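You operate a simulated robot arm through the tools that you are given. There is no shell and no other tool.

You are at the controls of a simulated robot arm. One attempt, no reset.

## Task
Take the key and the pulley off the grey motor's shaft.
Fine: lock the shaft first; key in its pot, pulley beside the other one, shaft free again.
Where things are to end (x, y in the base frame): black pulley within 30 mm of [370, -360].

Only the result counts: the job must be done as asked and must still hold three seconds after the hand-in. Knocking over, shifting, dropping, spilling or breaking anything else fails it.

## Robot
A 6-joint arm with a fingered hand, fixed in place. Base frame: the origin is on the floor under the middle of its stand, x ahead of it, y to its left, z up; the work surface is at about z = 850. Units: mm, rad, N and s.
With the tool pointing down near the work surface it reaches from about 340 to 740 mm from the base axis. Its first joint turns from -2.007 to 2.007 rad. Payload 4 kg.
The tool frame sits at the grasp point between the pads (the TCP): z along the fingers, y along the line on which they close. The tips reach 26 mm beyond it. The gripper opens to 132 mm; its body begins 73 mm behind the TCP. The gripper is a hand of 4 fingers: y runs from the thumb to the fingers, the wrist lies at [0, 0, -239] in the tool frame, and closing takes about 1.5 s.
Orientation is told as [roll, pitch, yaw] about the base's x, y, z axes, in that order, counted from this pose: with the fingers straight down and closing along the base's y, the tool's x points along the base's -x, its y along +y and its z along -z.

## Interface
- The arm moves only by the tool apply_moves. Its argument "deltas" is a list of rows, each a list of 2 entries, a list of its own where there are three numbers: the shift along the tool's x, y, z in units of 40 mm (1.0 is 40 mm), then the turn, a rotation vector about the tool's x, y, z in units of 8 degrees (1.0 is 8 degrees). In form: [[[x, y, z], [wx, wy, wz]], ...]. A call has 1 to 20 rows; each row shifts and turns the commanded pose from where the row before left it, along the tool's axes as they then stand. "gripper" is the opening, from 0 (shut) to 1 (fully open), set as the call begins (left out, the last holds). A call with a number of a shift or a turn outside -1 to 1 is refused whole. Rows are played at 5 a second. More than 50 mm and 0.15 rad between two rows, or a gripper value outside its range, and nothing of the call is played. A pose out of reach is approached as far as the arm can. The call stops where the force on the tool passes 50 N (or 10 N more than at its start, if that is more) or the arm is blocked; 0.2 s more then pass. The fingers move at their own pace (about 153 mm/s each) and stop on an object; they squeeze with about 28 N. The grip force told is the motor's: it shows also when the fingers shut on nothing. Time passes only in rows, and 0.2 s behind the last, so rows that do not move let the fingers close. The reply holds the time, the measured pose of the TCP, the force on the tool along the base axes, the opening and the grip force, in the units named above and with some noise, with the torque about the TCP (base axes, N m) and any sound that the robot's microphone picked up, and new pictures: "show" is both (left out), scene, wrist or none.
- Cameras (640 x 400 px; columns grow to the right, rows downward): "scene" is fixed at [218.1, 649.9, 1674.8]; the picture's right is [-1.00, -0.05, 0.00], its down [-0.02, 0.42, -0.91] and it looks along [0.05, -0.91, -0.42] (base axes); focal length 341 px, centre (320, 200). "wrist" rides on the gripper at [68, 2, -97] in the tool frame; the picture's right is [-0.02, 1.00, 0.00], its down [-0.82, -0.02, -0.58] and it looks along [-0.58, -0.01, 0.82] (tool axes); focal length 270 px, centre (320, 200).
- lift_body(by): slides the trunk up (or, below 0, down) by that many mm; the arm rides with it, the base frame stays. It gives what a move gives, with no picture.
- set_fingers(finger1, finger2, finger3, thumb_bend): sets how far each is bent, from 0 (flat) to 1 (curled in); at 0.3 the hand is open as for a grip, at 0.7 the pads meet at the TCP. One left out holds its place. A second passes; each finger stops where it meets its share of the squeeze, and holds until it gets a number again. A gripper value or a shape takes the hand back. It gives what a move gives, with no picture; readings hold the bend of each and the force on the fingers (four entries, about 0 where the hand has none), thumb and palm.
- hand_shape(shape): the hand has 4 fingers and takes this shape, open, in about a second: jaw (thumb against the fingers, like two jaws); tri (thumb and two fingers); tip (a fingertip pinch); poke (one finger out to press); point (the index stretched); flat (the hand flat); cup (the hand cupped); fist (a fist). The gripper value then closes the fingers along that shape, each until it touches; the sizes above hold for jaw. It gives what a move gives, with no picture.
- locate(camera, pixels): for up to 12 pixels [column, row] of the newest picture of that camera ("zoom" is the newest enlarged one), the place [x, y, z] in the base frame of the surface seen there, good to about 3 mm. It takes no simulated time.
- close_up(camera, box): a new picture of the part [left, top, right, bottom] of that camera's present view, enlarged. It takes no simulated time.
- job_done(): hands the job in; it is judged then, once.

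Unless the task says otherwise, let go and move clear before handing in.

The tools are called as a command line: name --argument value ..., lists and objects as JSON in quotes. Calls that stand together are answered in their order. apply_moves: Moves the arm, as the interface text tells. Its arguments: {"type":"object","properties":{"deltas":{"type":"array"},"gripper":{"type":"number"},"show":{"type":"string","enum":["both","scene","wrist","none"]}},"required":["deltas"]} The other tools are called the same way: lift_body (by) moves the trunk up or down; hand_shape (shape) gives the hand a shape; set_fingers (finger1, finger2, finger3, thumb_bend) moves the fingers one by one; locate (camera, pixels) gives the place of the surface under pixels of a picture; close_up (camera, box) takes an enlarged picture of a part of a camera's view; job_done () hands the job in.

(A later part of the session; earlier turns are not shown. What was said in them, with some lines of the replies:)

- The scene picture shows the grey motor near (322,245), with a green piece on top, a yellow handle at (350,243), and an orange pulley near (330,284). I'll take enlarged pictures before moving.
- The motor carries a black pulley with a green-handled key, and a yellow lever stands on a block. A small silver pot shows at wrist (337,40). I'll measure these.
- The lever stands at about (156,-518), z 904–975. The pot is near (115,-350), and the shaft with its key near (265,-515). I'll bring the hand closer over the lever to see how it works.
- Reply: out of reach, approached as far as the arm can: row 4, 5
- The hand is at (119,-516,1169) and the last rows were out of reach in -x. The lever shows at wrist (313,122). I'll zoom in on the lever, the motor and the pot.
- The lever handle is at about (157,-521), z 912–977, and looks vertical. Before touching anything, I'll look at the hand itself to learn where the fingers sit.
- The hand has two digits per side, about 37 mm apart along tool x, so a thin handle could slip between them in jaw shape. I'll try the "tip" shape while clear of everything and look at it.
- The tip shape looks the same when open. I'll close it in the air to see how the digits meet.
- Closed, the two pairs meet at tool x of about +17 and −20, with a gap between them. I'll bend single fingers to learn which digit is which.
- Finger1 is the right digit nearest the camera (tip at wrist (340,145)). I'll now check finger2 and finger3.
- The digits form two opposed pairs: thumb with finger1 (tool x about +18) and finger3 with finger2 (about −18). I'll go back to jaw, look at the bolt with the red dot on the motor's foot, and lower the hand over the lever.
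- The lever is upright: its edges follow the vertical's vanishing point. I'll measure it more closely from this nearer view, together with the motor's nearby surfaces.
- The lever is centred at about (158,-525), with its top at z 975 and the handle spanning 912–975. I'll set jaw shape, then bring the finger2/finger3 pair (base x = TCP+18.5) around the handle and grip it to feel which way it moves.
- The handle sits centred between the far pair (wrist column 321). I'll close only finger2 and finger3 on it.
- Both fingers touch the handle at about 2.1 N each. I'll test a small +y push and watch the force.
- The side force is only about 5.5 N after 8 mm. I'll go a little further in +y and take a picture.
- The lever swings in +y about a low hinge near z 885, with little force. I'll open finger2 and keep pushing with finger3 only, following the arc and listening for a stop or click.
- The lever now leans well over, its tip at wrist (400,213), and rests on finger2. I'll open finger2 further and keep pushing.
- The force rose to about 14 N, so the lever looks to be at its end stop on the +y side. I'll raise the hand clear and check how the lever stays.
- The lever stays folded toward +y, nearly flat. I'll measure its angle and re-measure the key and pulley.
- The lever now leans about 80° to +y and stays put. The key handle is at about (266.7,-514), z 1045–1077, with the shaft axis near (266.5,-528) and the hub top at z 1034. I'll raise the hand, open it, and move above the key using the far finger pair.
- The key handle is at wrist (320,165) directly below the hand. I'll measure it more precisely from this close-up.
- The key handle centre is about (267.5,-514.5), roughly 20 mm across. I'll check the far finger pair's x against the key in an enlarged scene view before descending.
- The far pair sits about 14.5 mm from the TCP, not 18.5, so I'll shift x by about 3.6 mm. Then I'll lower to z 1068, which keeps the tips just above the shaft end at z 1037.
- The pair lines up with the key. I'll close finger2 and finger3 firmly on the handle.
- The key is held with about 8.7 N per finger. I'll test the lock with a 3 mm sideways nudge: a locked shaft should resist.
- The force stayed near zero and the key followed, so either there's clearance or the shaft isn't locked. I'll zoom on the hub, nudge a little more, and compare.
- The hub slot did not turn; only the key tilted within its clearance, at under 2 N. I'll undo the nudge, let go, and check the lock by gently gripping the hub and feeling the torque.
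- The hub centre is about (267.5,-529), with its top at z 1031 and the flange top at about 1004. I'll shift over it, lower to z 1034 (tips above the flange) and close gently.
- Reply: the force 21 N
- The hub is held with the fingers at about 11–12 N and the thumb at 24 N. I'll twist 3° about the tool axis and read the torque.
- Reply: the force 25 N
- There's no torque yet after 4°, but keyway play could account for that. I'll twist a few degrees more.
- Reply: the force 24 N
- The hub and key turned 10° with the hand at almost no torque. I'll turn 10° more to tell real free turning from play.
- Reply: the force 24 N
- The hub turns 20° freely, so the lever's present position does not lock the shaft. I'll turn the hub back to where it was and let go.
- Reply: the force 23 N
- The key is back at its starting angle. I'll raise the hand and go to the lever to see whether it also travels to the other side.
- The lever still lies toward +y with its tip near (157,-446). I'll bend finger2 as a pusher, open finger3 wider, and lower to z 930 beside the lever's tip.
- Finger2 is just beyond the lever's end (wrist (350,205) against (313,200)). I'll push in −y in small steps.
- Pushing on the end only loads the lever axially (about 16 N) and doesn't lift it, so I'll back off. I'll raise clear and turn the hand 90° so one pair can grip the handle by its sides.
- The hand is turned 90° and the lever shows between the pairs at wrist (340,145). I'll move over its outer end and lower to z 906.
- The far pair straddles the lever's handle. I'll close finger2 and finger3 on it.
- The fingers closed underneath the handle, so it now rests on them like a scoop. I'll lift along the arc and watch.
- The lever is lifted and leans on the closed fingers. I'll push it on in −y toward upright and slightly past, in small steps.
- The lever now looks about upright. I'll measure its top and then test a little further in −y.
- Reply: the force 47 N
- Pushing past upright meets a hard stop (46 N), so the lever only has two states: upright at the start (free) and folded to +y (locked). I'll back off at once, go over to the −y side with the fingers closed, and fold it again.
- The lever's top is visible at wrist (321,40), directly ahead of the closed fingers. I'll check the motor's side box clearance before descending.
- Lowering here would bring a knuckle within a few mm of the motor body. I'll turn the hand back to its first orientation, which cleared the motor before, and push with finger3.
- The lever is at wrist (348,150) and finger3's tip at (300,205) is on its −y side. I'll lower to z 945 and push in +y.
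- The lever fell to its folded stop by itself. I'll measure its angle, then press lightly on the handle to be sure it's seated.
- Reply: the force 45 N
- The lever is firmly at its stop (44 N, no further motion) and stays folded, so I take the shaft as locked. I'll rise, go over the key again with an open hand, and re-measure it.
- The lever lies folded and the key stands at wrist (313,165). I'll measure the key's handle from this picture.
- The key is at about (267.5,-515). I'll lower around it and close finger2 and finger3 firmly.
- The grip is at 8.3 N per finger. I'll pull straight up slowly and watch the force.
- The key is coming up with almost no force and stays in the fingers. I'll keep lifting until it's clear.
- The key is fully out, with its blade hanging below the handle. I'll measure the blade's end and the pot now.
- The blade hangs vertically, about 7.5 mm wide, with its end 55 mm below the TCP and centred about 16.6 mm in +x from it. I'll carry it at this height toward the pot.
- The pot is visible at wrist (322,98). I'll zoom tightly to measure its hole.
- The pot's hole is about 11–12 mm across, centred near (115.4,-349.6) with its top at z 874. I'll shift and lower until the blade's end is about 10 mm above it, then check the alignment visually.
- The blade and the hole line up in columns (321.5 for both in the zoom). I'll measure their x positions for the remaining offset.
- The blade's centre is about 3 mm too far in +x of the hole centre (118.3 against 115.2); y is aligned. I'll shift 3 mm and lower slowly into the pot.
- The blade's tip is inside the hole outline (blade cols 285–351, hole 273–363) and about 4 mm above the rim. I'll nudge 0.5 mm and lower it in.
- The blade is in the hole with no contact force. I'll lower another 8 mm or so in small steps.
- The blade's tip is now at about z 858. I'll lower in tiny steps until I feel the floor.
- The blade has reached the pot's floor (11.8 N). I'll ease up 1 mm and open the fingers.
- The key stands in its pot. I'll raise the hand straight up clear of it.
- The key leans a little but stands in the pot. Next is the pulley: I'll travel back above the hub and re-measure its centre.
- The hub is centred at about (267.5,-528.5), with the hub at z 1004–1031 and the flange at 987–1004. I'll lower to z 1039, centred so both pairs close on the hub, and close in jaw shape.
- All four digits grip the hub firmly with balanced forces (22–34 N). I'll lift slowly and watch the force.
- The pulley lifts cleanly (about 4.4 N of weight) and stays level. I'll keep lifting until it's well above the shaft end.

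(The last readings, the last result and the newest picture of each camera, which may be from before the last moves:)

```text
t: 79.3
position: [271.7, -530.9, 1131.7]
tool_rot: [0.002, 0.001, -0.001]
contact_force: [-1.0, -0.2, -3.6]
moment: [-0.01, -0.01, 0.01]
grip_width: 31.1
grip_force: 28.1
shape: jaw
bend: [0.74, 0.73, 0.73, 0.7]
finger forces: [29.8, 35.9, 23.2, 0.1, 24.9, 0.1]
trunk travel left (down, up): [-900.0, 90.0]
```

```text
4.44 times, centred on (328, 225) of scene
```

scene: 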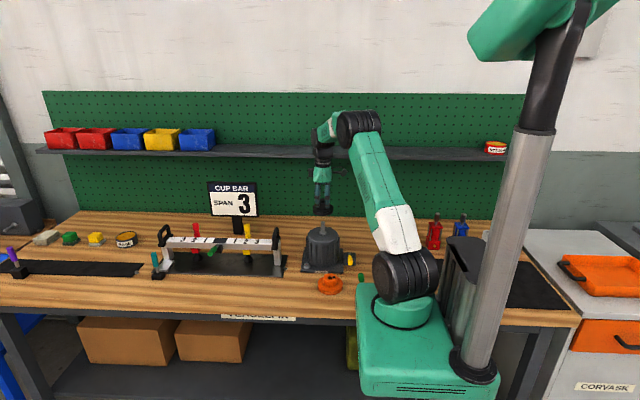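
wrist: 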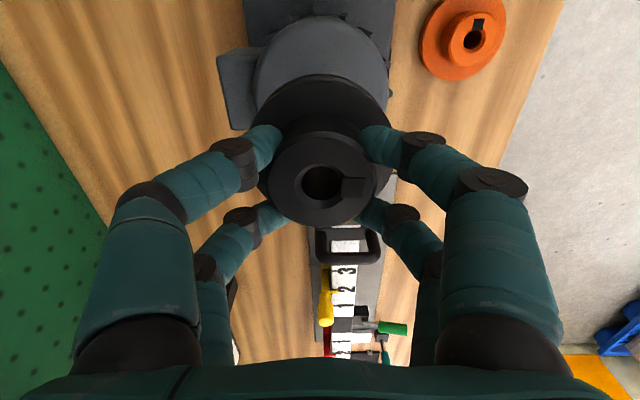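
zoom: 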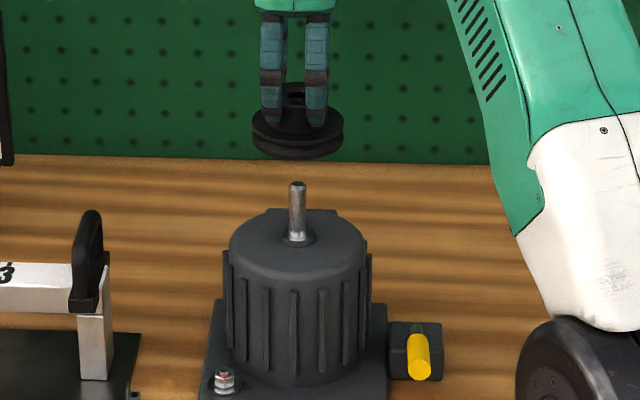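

The pulley is off the shaft and held level. Before carrying it, I'll check the surroundings of (370,-360): the cup bar's plate and the table's front edge.

locate --camera "scene" --pixels '[[293, 287], [286, 276], [275, 275], [283, 258], [277, 240], [276, 232], [293, 300], [293, 308], [312, 287], [330, 279], [265, 287], [277, 270]]'

close_up --camera "scene" --box '[225, 220, 345, 320]'

```text
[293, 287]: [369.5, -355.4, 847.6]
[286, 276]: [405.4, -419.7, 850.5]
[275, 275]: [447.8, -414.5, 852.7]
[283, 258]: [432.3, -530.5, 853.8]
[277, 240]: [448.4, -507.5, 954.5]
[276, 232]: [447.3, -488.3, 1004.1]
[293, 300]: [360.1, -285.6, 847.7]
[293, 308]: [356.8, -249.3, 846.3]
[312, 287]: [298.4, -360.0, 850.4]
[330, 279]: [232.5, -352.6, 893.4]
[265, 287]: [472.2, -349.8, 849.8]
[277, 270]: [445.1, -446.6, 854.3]
```

```text
4.00 times, centred on (285, 270) of scene
```

zoom: 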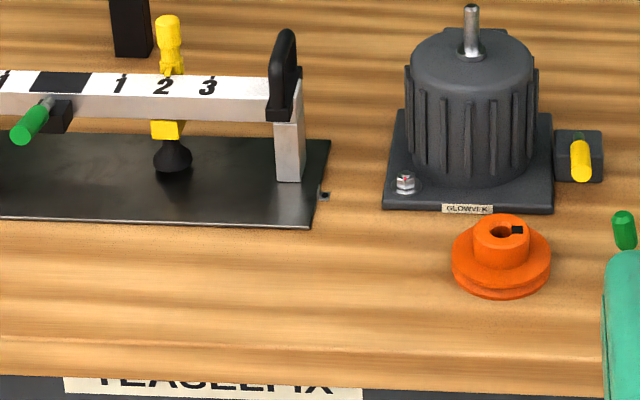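

The target spot is clear: the plate's edge is at about x 418, y −413, and the table's front edge is beyond y −250. I'll carry the pulley over and lower it to about 15 mm above the table.

apply_moves --deltas '[[[-0.51, 0.84, 0], [0, 0, 0]], [[-0.51, 0.84, 0], [0, 0, 0]], [[-0.51, 0.84, 0], [0, 0, 0]], [[-0.51, 0.84, 0], [0, 0, 0]], [[-0.51, 0.84, 0], [0, 0, 0]], [[0, 0, 0.9], [0, 0, 0]], [[0, 0, 0.9], [0, 0, 0]], [[0, 0, 0.9], [0, 0, 0]], [[0, 0, 0.9], [0, 0, 0]], [[0, 0, 0.9], [0, 0, 0]], [[0, 0, 0.9], [0, 0, 0]], [[0, 0, 0], [0, 0, 0]]]'

close_up --camera "scene" --box '[255, 220, 345, 310]'

```text
t: 81.9
position: [374.4, -361.7, 916.4]
tool_rot: [0.0, -0.001, 0.0]
contact_force: [0.7, 0.0, -4.7]
moment: [-0.01, 0.01, 0.0]
grip_width: 31.2
grip_force: 28.3
shape: jaw
bend: [0.74, 0.73, 0.73, 0.7]
finger forces: [32.0, 36.6, 24.4, 0.1, 26.0, 0.1]
trunk travel left (down, up): [-900.0, 90.0]
```

scene: 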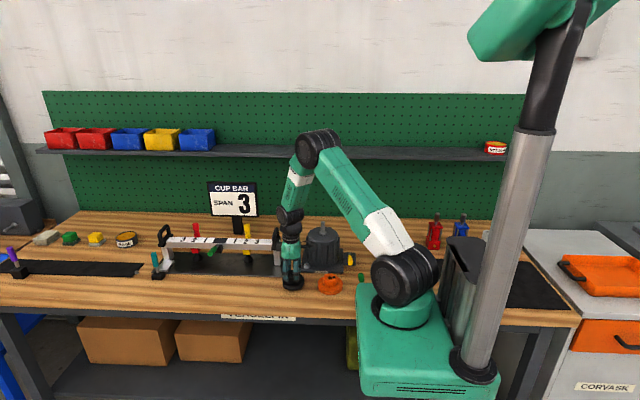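
wrist: 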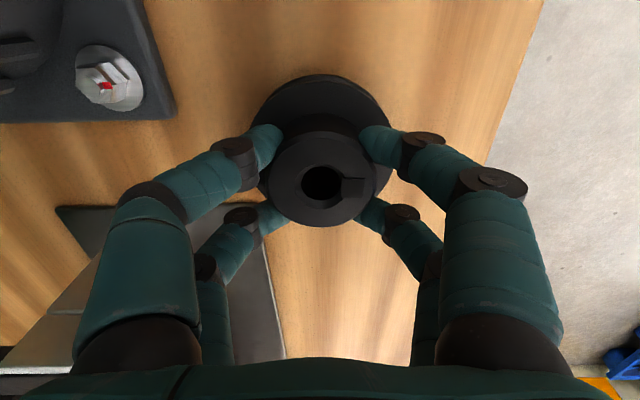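

```text
4.44 times, centred on (300, 265) of scene
```

zoom: 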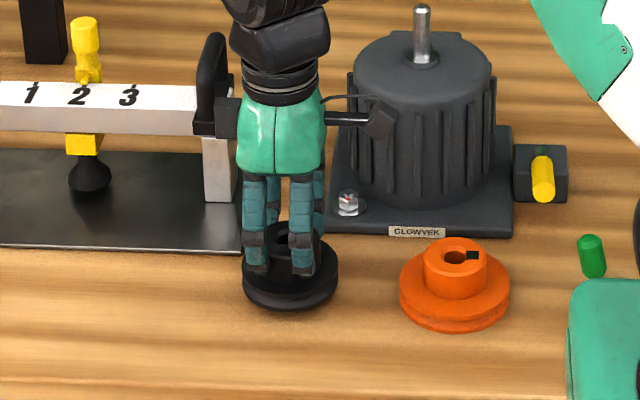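

The pulley hovers about 16 mm above the table. I'll check its centre, then lower gently until it touches.

locate --camera "wrist" --pixels '[[290, 190], [355, 205], [320, 145], [320, 215], [320, 100], [262, 160], [385, 150]]'

apply_moves --deltas '[[[0, 0, 0.15], [0, 0, 0]], [[0, 0, 0.1], [0, 0, 0]], [[0, 0, 0.08], [0, 0, 0]], [[0, 0, 0], [0, 0, 0]]]' --show "none"

```text
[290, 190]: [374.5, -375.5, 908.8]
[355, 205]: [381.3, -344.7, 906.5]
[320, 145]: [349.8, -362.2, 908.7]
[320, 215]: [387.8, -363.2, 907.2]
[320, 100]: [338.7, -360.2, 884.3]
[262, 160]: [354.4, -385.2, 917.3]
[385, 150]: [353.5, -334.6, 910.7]
```

```text
t: 82.9
position: [375.2, -362.5, 901.4]
tool_rot: [0.0, 0.0, -0.001]
contact_force: [-0.6, -0.2, -3.8]
moment: [0.0, 0.0, -0.01]
grip_width: 31.1
grip_force: 27.8
shape: jaw
bend: [0.74, 0.73, 0.73, 0.7]
finger forces: [32.0, 36.5, 24.6, 0.0, 26.0, 0.0]
trunk travel left (down, up): [-900.0, 90.0]
```

Not touching yet (still −3.8 N). I'll lower in 1–2 mm steps.

apply_moves --deltas '[[[0, 0, 0.04], [0, 0, 0]], [[0, 0, 0.03], [0, 0, 0]], [[0, 0, 0], [0, 0, 0]]]' --show "none"

```text
t: 83.7
position: [374.3, -362.6, 900.8]
tool_rot: [-0.002, -0.002, -0.001]
contact_force: [-1.3, 0.3, 11.8]
moment: [0.09, 0.0, 0.0]
grip_width: 31.6
grip_force: 28.0
shape: jaw
bend: [0.74, 0.73, 0.73, 0.7]
finger forces: [35.1, 37.7, 25.3, 0.1, 27.3, 0.0]
trunk travel left (down, up): [-900.0, 90.0]
```

The pulley now rests on the table (+11.8 N). I'll open the fingers to free it and look.

apply_moves --deltas '[[[0, 0, -0.02], [0, 0, 0]], [[0, 0, 0], [0, 0, 0]], [[0, 0, 0], [0, 0, 0]], [[0, 0, 0], [0, 0, 0]], [[0, 0, 0], [0, 0, 0]], [[0, 0, 0], [0, 0, 0]]]' --gripper 0.75 --show "wrist"

```text
t: 85.1
position: [373.3, -362.5, 900.5]
tool_rot: [-0.001, -0.001, -0.001]
contact_force: [-0.3, 0.2, 0.1]
moment: [0.0, -0.03, -0.02]
grip_width: 98.7
grip_force: 0.1
shape: jaw
bend: [0.64, 0.64, 0.64, 0.51]
finger forces: [0.0, 0.0, 0.1, 0.0, 0.0, 0.0]
trunk travel left (down, up): [-900.0, 90.0]
```

wrist: 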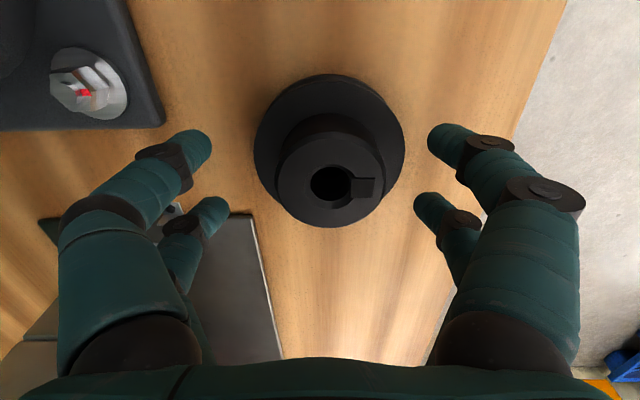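

The pulley stands free on the table. I'll raise straight up and measure where it stands.

apply_moves --deltas '[[[0, 0, -0.5], [0, 0, 0]], [[0, 0, -0.9], [0, 0, 0]], [[0, 0, -0.9], [0, 0, 0]], [[0, 0, -0.9], [0, 0, 0]], [[0, 0, -0.9], [0, 0, 0]], [[0, 0, -0.9], [0, 0, 0]], [[0, 0, -0.9], [0, 0, 0]]]'

close_up --camera "scene" --box '[255, 220, 375, 310]'

locate --camera "zoom" --pixels '[[213, 253], [213, 268], [192, 262], [235, 262], [170, 285], [258, 285], [213, 310], [430, 240], [580, 230]]'

```text
t: 86.7
position: [373.0, -361.4, 1137.2]
tool_rot: [0.001, 0.0, 0.0]
contact_force: [0.3, 0.0, 0.3]
moment: [-0.02, -0.01, 0.01]
grip_width: 98.7
grip_force: 0.0
shape: jaw
bend: [0.64, 0.64, 0.64, 0.51]
finger forces: [0.1, 0.1, 0.0, 0.0, 0.1, 0.0]
trunk travel left (down, up): [-900.0, 90.0]
```

scene: 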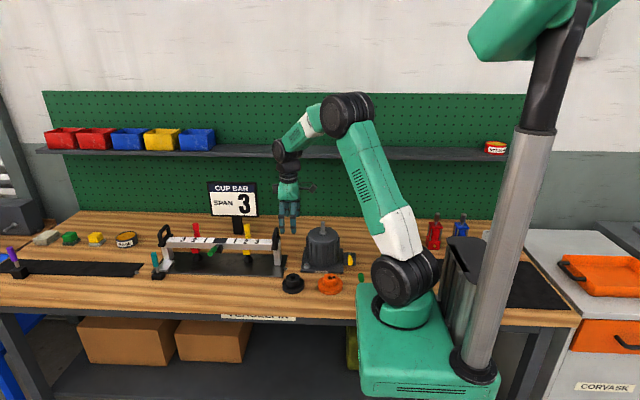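
wrist: 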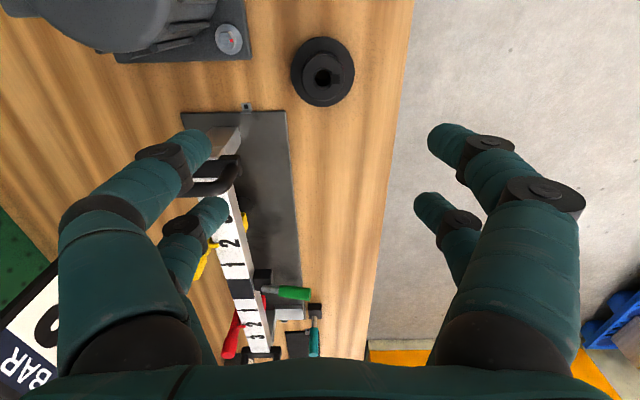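

```text
4.44 times, centred on (315, 265) of scene
```

zoom: 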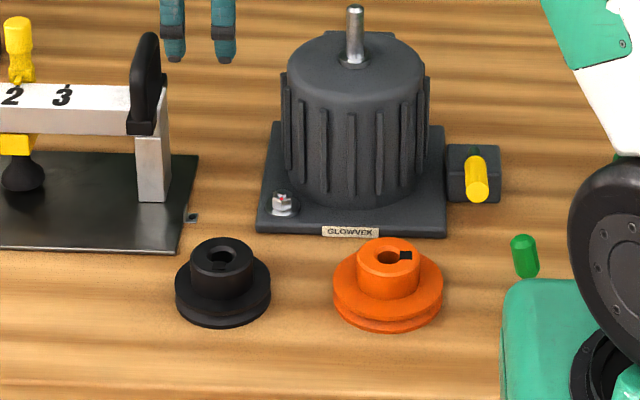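

```text
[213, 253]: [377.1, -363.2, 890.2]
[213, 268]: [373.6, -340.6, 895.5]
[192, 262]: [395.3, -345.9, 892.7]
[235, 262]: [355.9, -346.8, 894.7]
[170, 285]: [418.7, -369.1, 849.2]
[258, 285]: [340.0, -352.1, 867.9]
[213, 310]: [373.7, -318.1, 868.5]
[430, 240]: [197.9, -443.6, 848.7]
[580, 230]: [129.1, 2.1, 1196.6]
```

The black pulley stands at about (369,-362), beside the orange one, and the motor's shaft is bare. Now I'll free the shaft by returning the lever upright the same way as before: move over it, set the fingers half open, and turn the hand 90°.

apply_moves --deltas '[[[0.9, -0.35, 0], [0, 0, 0]], [[0.9, -0.35, 0], [0, 0, 0]], [[0.9, -0.35, 0], [0, 0, 0]], [[0.9, -0.35, 0], [0, 0, 0]], [[0.9, -0.35, 0], [0, 0, 0]], [[0.87, -0.33, 0], [0, 0, 0]], [[0, 0, 0], [0, 0, 0]]]' --show "none"

set_fingers --finger1 0.52 --finger2 0.52 --finger3 0.52 --thumb_bend 0.52

apply_moves --deltas '[[[0, 0, 0], [0, 0, 1]], [[0, 0, 0], [0, 0, 1]], [[0, 0, 0], [0, 0, 1]], [[0, 0, 0], [0, 0, 1]], [[0, 0, 0], [0, 0, 1]], [[0, 0, 0], [0, 0, 1]], [[0, 0, 0], [0, 0, 1]], [[0, 0, 0], [0, 0, 1]], [[0, 0, 0], [0, 0, 1]], [[0, 0, 0], [0, 0, 1]], [[0, 0, 0], [0, 0, 1]], [[0, 0, 0], [0, 0, 0.25]], [[0, 0, 0], [0, 0, 0]]]'

```text
t: 88.3
position: [158.3, -446.5, 1136.2]
tool_rot: [0.0, 0.0, 0.003]
contact_force: [0.4, 1.0, 0.4]
moment: [-0.05, 0.01, -0.01]
grip_width: 98.6
grip_force: 0.0
shape: jaw
bend: [0.64, 0.64, 0.64, 0.51]
finger forces: [0.0, 0.0, 0.1, 0.1, 0.1, 0.1]
trunk travel left (down, up): [-900.0, 90.0]
```

```text
t: 89.3
position: [158.6, -446.4, 1138.4]
tool_rot: [0.0, 0.0, 0.001]
contact_force: [-0.4, 0.3, -0.3]
moment: [-0.04, 0.01, 0.0]
grip_width: 59.1
grip_force: 0.1
shape: fingers
bend: [0.52, 0.52, 0.52, 0.52]
finger forces: [0.0, 0.0, 0.0, 0.1, 0.1, 0.0]
trunk travel left (down, up): [-900.0, 90.0]
```

```text
t: 92.1
position: [157.8, -445.6, 1137.7]
tool_rot: [-0.001, 0.001, -1.572]
contact_force: [0.4, 0.0, 0.3]
moment: [0.01, 0.01, 0.02]
grip_width: 59.5
grip_force: 0.1
shape: fingers
bend: [0.52, 0.52, 0.52, 0.52]
finger forces: [0.0, 0.0, 0.1, 0.1, 0.0, 0.0]
trunk travel left (down, up): [-900.0, 90.0]
```

scene: 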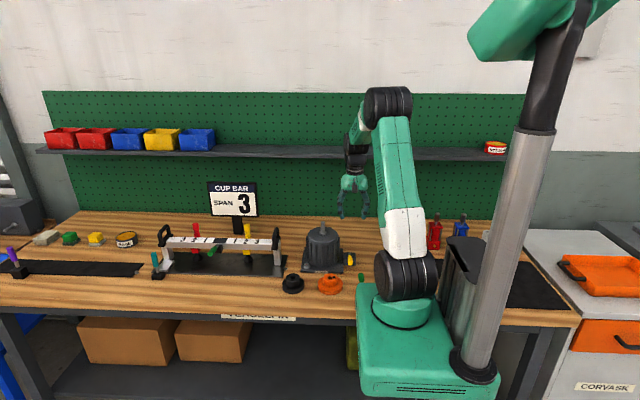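
wrist: 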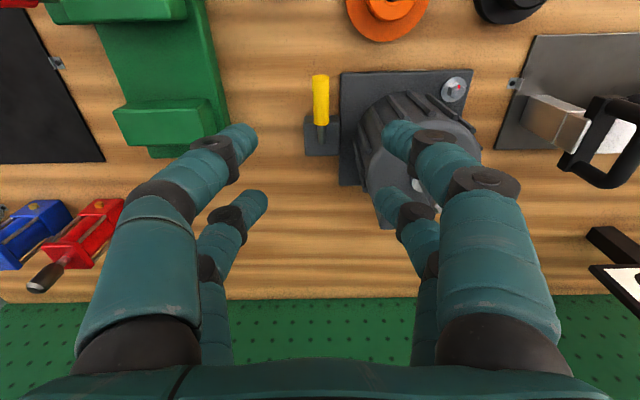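

The hand is turned and above the lever (wrist (320,100)); the key pot is well clear of the fingers. I'll lower to z 905 around the handle as before.

apply_moves --deltas '[[[0, 0, 0.85], [0, 0, 0]], [[0, 0, 0.85], [0, 0, 0]], [[0, 0, 0.85], [0, 0, 0]], [[0, 0, 0.85], [0, 0, 0]], [[0, 0, 0.85], [0, 0, 0]], [[0, 0, 0.85], [0, 0, 0]], [[0, 0, 0.7], [0, 0, 0]], [[0, 0, 0], [0, 0, 0]]]' --show "wrist"

set_fingers --finger2 0.9 --finger3 0.9

close_up --camera "wrist" --box '[180, 100, 480, 290]'

```text
t: 93.9
position: [158.9, -444.8, 904.4]
tool_rot: [-0.001, 0.0, -1.569]
contact_force: [0.0, -0.6, 0.4]
moment: [0.03, 0.01, 0.02]
grip_width: 59.6
grip_force: 0.1
shape: fingers
bend: [0.52, 0.52, 0.52, 0.52]
finger forces: [0.0, 0.1, 0.1, 0.1, 0.1, 0.0]
trunk travel left (down, up): [-900.0, 90.0]
```

wrist: 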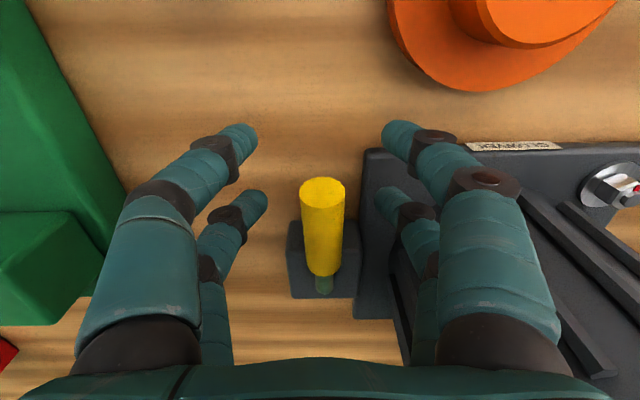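

```text
t: 94.9
position: [158.1, -445.2, 906.0]
tool_rot: [0.0, 0.001, -1.571]
contact_force: [-0.3, 0.8, -4.5]
moment: [0.07, -0.01, 0.0]
grip_width: 59.5
grip_force: 0.1
shape: fingers
bend: [0.52, 0.74, 0.74, 0.52]
finger forces: [0.1, 0.0, 0.0, 0.0, 0.0, 0.0]
trunk travel left (down, up): [-900.0, 90.0]
```

```text
2.11 times, centred on (330, 195) of wrist
```

zoom: 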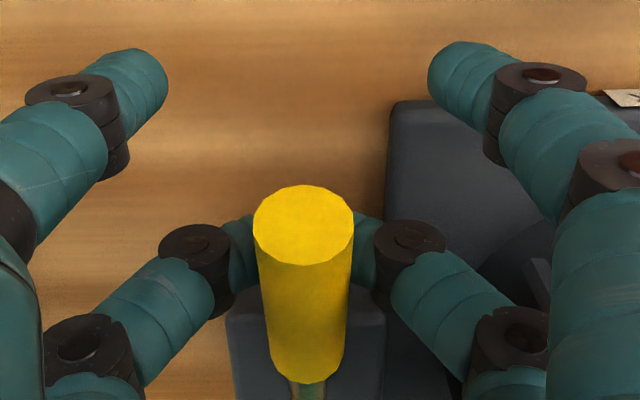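

The fingers scooped under the handle again. I'll lift along the same arc and push it up to vertical.

apply_moves --deltas '[[[-0.05, 0, -0.3], [0, 0, 0]], [[-0.1, 0, -0.3], [0, 0, 0]], [[-0.2, 0, -0.3], [0, 0, 0]], [[-0.25, 0, 0], [0, 0, 0]], [[-0.25, 0, 0], [0, 0, 0]], [[-0.25, 0, 0], [0, 0, 0]], [[0, 0, 0], [0, 0, 0]]]' --show "wrist"

locate --camera "wrist" --pixels '[[326, 318], [318, 318], [335, 318], [325, 260], [325, 240]]'

```text
t: 96.5
position: [158.2, -490.5, 940.9]
tool_rot: [0.001, 0.001, -1.57]
contact_force: [0.1, 0.6, -0.5]
moment: [0.01, 0.0, 0.02]
grip_width: 59.3
grip_force: 0.0
shape: fingers
bend: [0.52, 0.75, 0.75, 0.52]
finger forces: [0.0, 0.0, 0.0, 0.0, 0.1, 0.0]
trunk travel left (down, up): [-900.0, 90.0]
```

wrist: 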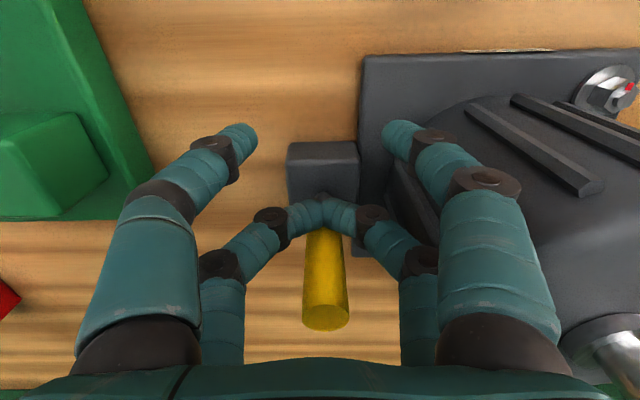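

```text
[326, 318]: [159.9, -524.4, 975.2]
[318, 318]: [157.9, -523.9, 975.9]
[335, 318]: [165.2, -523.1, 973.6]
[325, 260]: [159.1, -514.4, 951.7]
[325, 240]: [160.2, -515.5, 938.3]
```

The lever is upright again (top at (160,-524,975), as at the start). I'll nudge it lightly against its stop, then back off and rise.

apply_moves --deltas '[[[-0.05, 0, 0], [0, 0, 0]], [[0, 0, 0], [0, 0, 0]]]' --show "none"

apply_moves --deltas '[[[0.3, 0, 0], [0, 0, 0]], [[0.3, 0, -0.3], [0, 0, 0]], [[0, 0, -0.9], [0, 0, 0]], [[0, 0, -0.9], [0, 0, 0]], [[0, 0, -0.9], [0, 0, 0]], [[0, 0, -0.9], [0, 0, 0]], [[0, 0, -0.9], [0, 0, 0]]]'

close_up --camera "scene" --box '[270, 215, 390, 310]'

```text
t: 97.1
position: [158.1, -490.6, 941.3]
tool_rot: [0.0, -0.001, -1.569]
contact_force: [-0.5, 5.1, -0.9]
moment: [0.08, 0.02, -0.01]
grip_width: 59.5
grip_force: 0.2
shape: fingers
bend: [0.52, 0.75, 0.75, 0.52]
finger forces: [0.1, 0.0, 0.0, 0.0, 0.0, 0.0]
trunk travel left (down, up): [-900.0, 90.0]
```

```text
t: 98.7
position: [158.0, -467.3, 1133.0]
tool_rot: [-0.002, -0.001, -1.571]
contact_force: [0.1, 0.8, 0.8]
moment: [-0.06, 0.0, -0.01]
grip_width: 59.2
grip_force: 0.1
shape: fingers
bend: [0.52, 0.75, 0.75, 0.52]
finger forces: [0.1, 0.1, 0.1, 0.1, 0.0, 0.0]
trunk travel left (down, up): [-900.0, 90.0]
```

scene: 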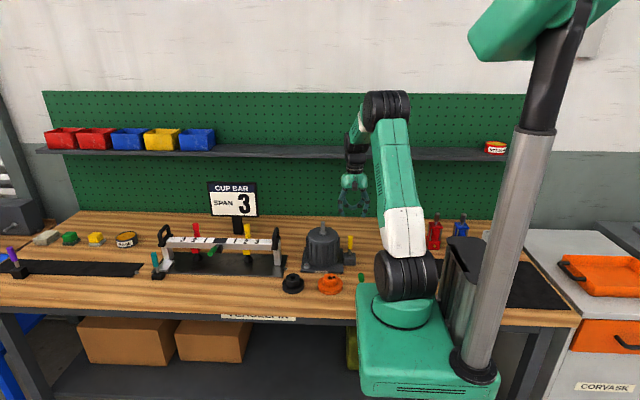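
wrist: 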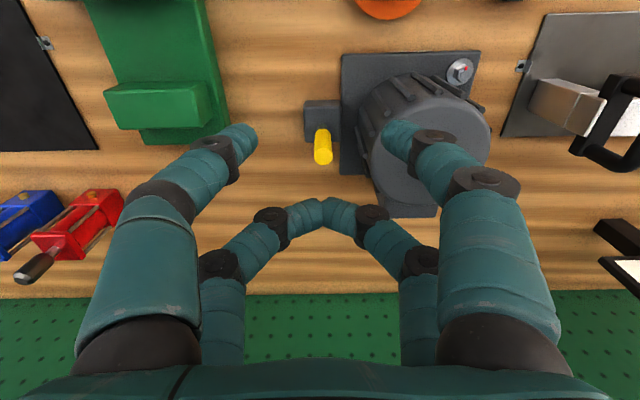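

```text
4.21 times, centred on (330, 262) of scene
```

zoom: 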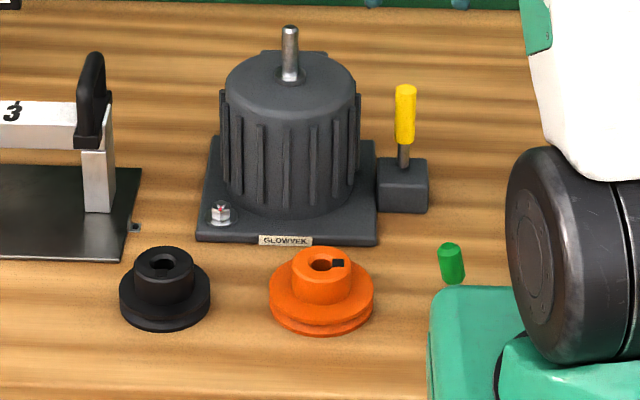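

The lever is upright, the black pulley stands beside the orange one, and the key is in its pot. I'll inspect the bare shaft closely to see whether I can confirm it's free.

close_up --camera "scene" --box '[308, 210, 340, 240]'

close_up --camera "scene" --box '[345, 262, 385, 290]'

```text
13.33 times, centred on (324, 225) of scene
```

zoom: 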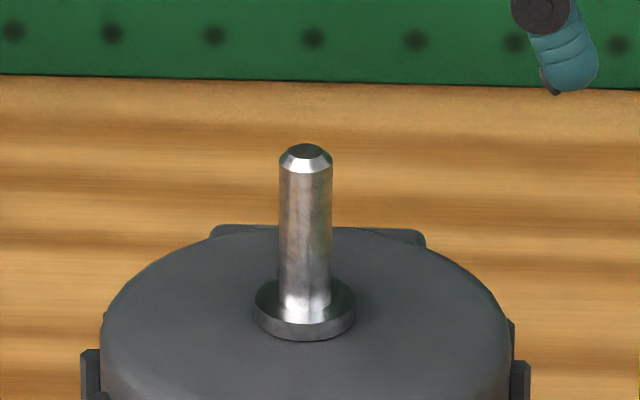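

```text
14.29 times, centred on (365, 276) of scene
```

zoom: 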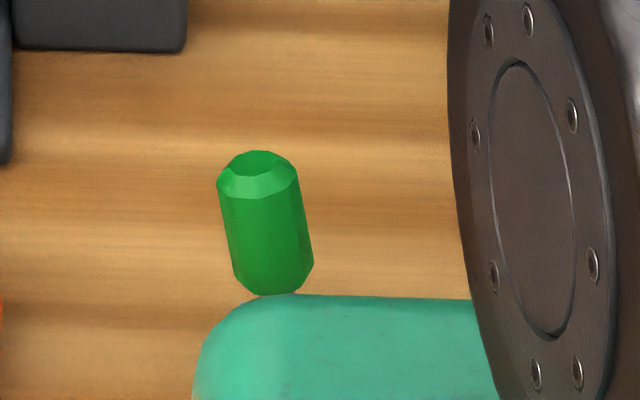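

The bare shaft is a plain round bar, so the hub's free turning earlier said nothing about the lock; the two lever states still fit "free" upright and "locked" folded. I'll turn the hand back and take a last look at the key in its pot.

apply_moves --deltas '[[[0, 0, -0.5], [0, 0, -1]], [[0, 0, 0], [0, 0, -1]], [[0, 0, 0], [0, 0, -1]], [[0, 0, 0], [0, 0, -1]], [[0, 0, 0], [0, 0, -1]], [[0, 0, 0], [0, 0, -1]], [[0, 0, 0], [0, 0, -1]], [[0, 0, 0], [0, 0, -1]], [[0, 0, 0], [0, 0, -1]], [[0, 0, 0], [0, 0, -1]], [[0, 0, 0], [0, 0, -1]], [[0, 0, 0], [0, 0, -0.25]], [[0, 0.5, -0.5], [0, 0, 0]], [[0, 0.5, -0.5], [0, 0, 0]], [[0, 0, 0], [0, 0, 0]]]' --gripper 1.0

close_up --camera "wrist" --box '[200, 20, 440, 190]'

```text
t: 101.9
position: [159.5, -426.5, 1193.5]
tool_rot: [-0.001, 0.0, 0.0]
contact_force: [0.3, 0.7, -0.3]
moment: [0.01, 0.01, 0.01]
grip_width: 131.9
grip_force: 0.0
shape: jaw
bend: [0.3, 0.3, 0.3, 0.3]
finger forces: [0.0, 0.1, 0.1, 0.0, 0.1, 0.0]
trunk travel left (down, up): [-900.0, 90.0]
```

scene: 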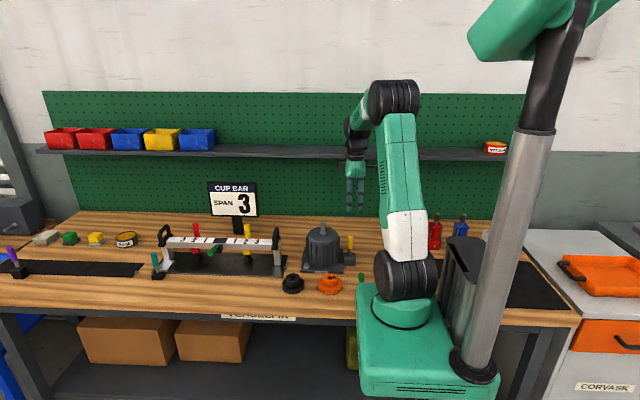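
wrist: 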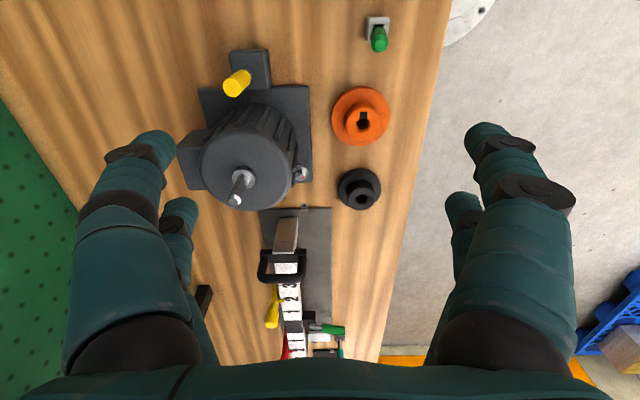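

```text
2.35 times, centred on (320, 105) of wrist
```

zoom: 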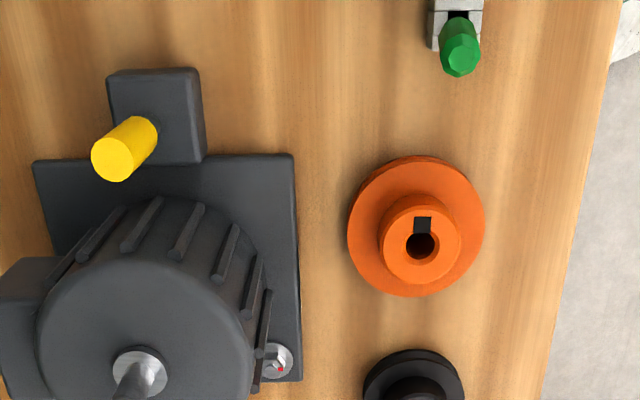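

All items are in place: key in the pot at (378,38), lever upright at (237,82), black pulley at (360,188) next to the orange one. I'll check the black pulley's centre once more.

locate --camera "wrist" --pixels '[[345, 188], [375, 190], [360, 176], [360, 205], [360, 118], [378, 38], [376, 22], [237, 85]]'

close_up --camera "wrist" --box '[340, 5, 420, 55]'

```text
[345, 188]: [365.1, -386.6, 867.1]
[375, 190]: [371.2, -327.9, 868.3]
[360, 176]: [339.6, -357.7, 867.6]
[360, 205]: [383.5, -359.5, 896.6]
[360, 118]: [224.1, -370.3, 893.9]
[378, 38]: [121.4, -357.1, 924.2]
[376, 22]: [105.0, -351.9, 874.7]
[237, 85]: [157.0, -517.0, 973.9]
```

```text
8.00 times, centred on (380, 30) of wrist
```

zoom: 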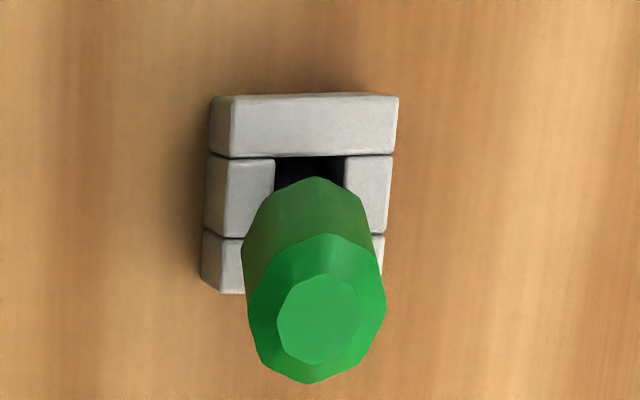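

The black pulley's centre is at about (370,-358), within a few mm of its target. The key stands in its pot, the lever is upright again as at the start, and the hand is open and clear, so I'm handing in.

job_done

```text
The job is handed in.
```

The key and the pulley are off the grey motor's shaft, and the job is handed in. I could not directly confirm that the lever locked the shaft.

- **Lock:** I folded the yellow lever to its stop before pulling the key. The lever has only two end positions: upright, where it started, and folded towards the front of the bench. I took folded as locked. My torque test on the hub told me nothing, because the pulley turns freely on the plain round shaft.
- **Key:** it stands in its pot, blade down, leaning slightly.
- **Pulley:** the black pulley stands beside the orange one at about (370, -358), within a few mm of the target.
- **Shaft free again:** the lever is back upright against its stop, as it was at the start.

During the hub test I turned the pulley and key about 20° and back before removing them. I also pushed the lever against its upright stop once, at about 46 N, and backed off at once. Nothing else on the bench appeared to have moved in the last pictures.
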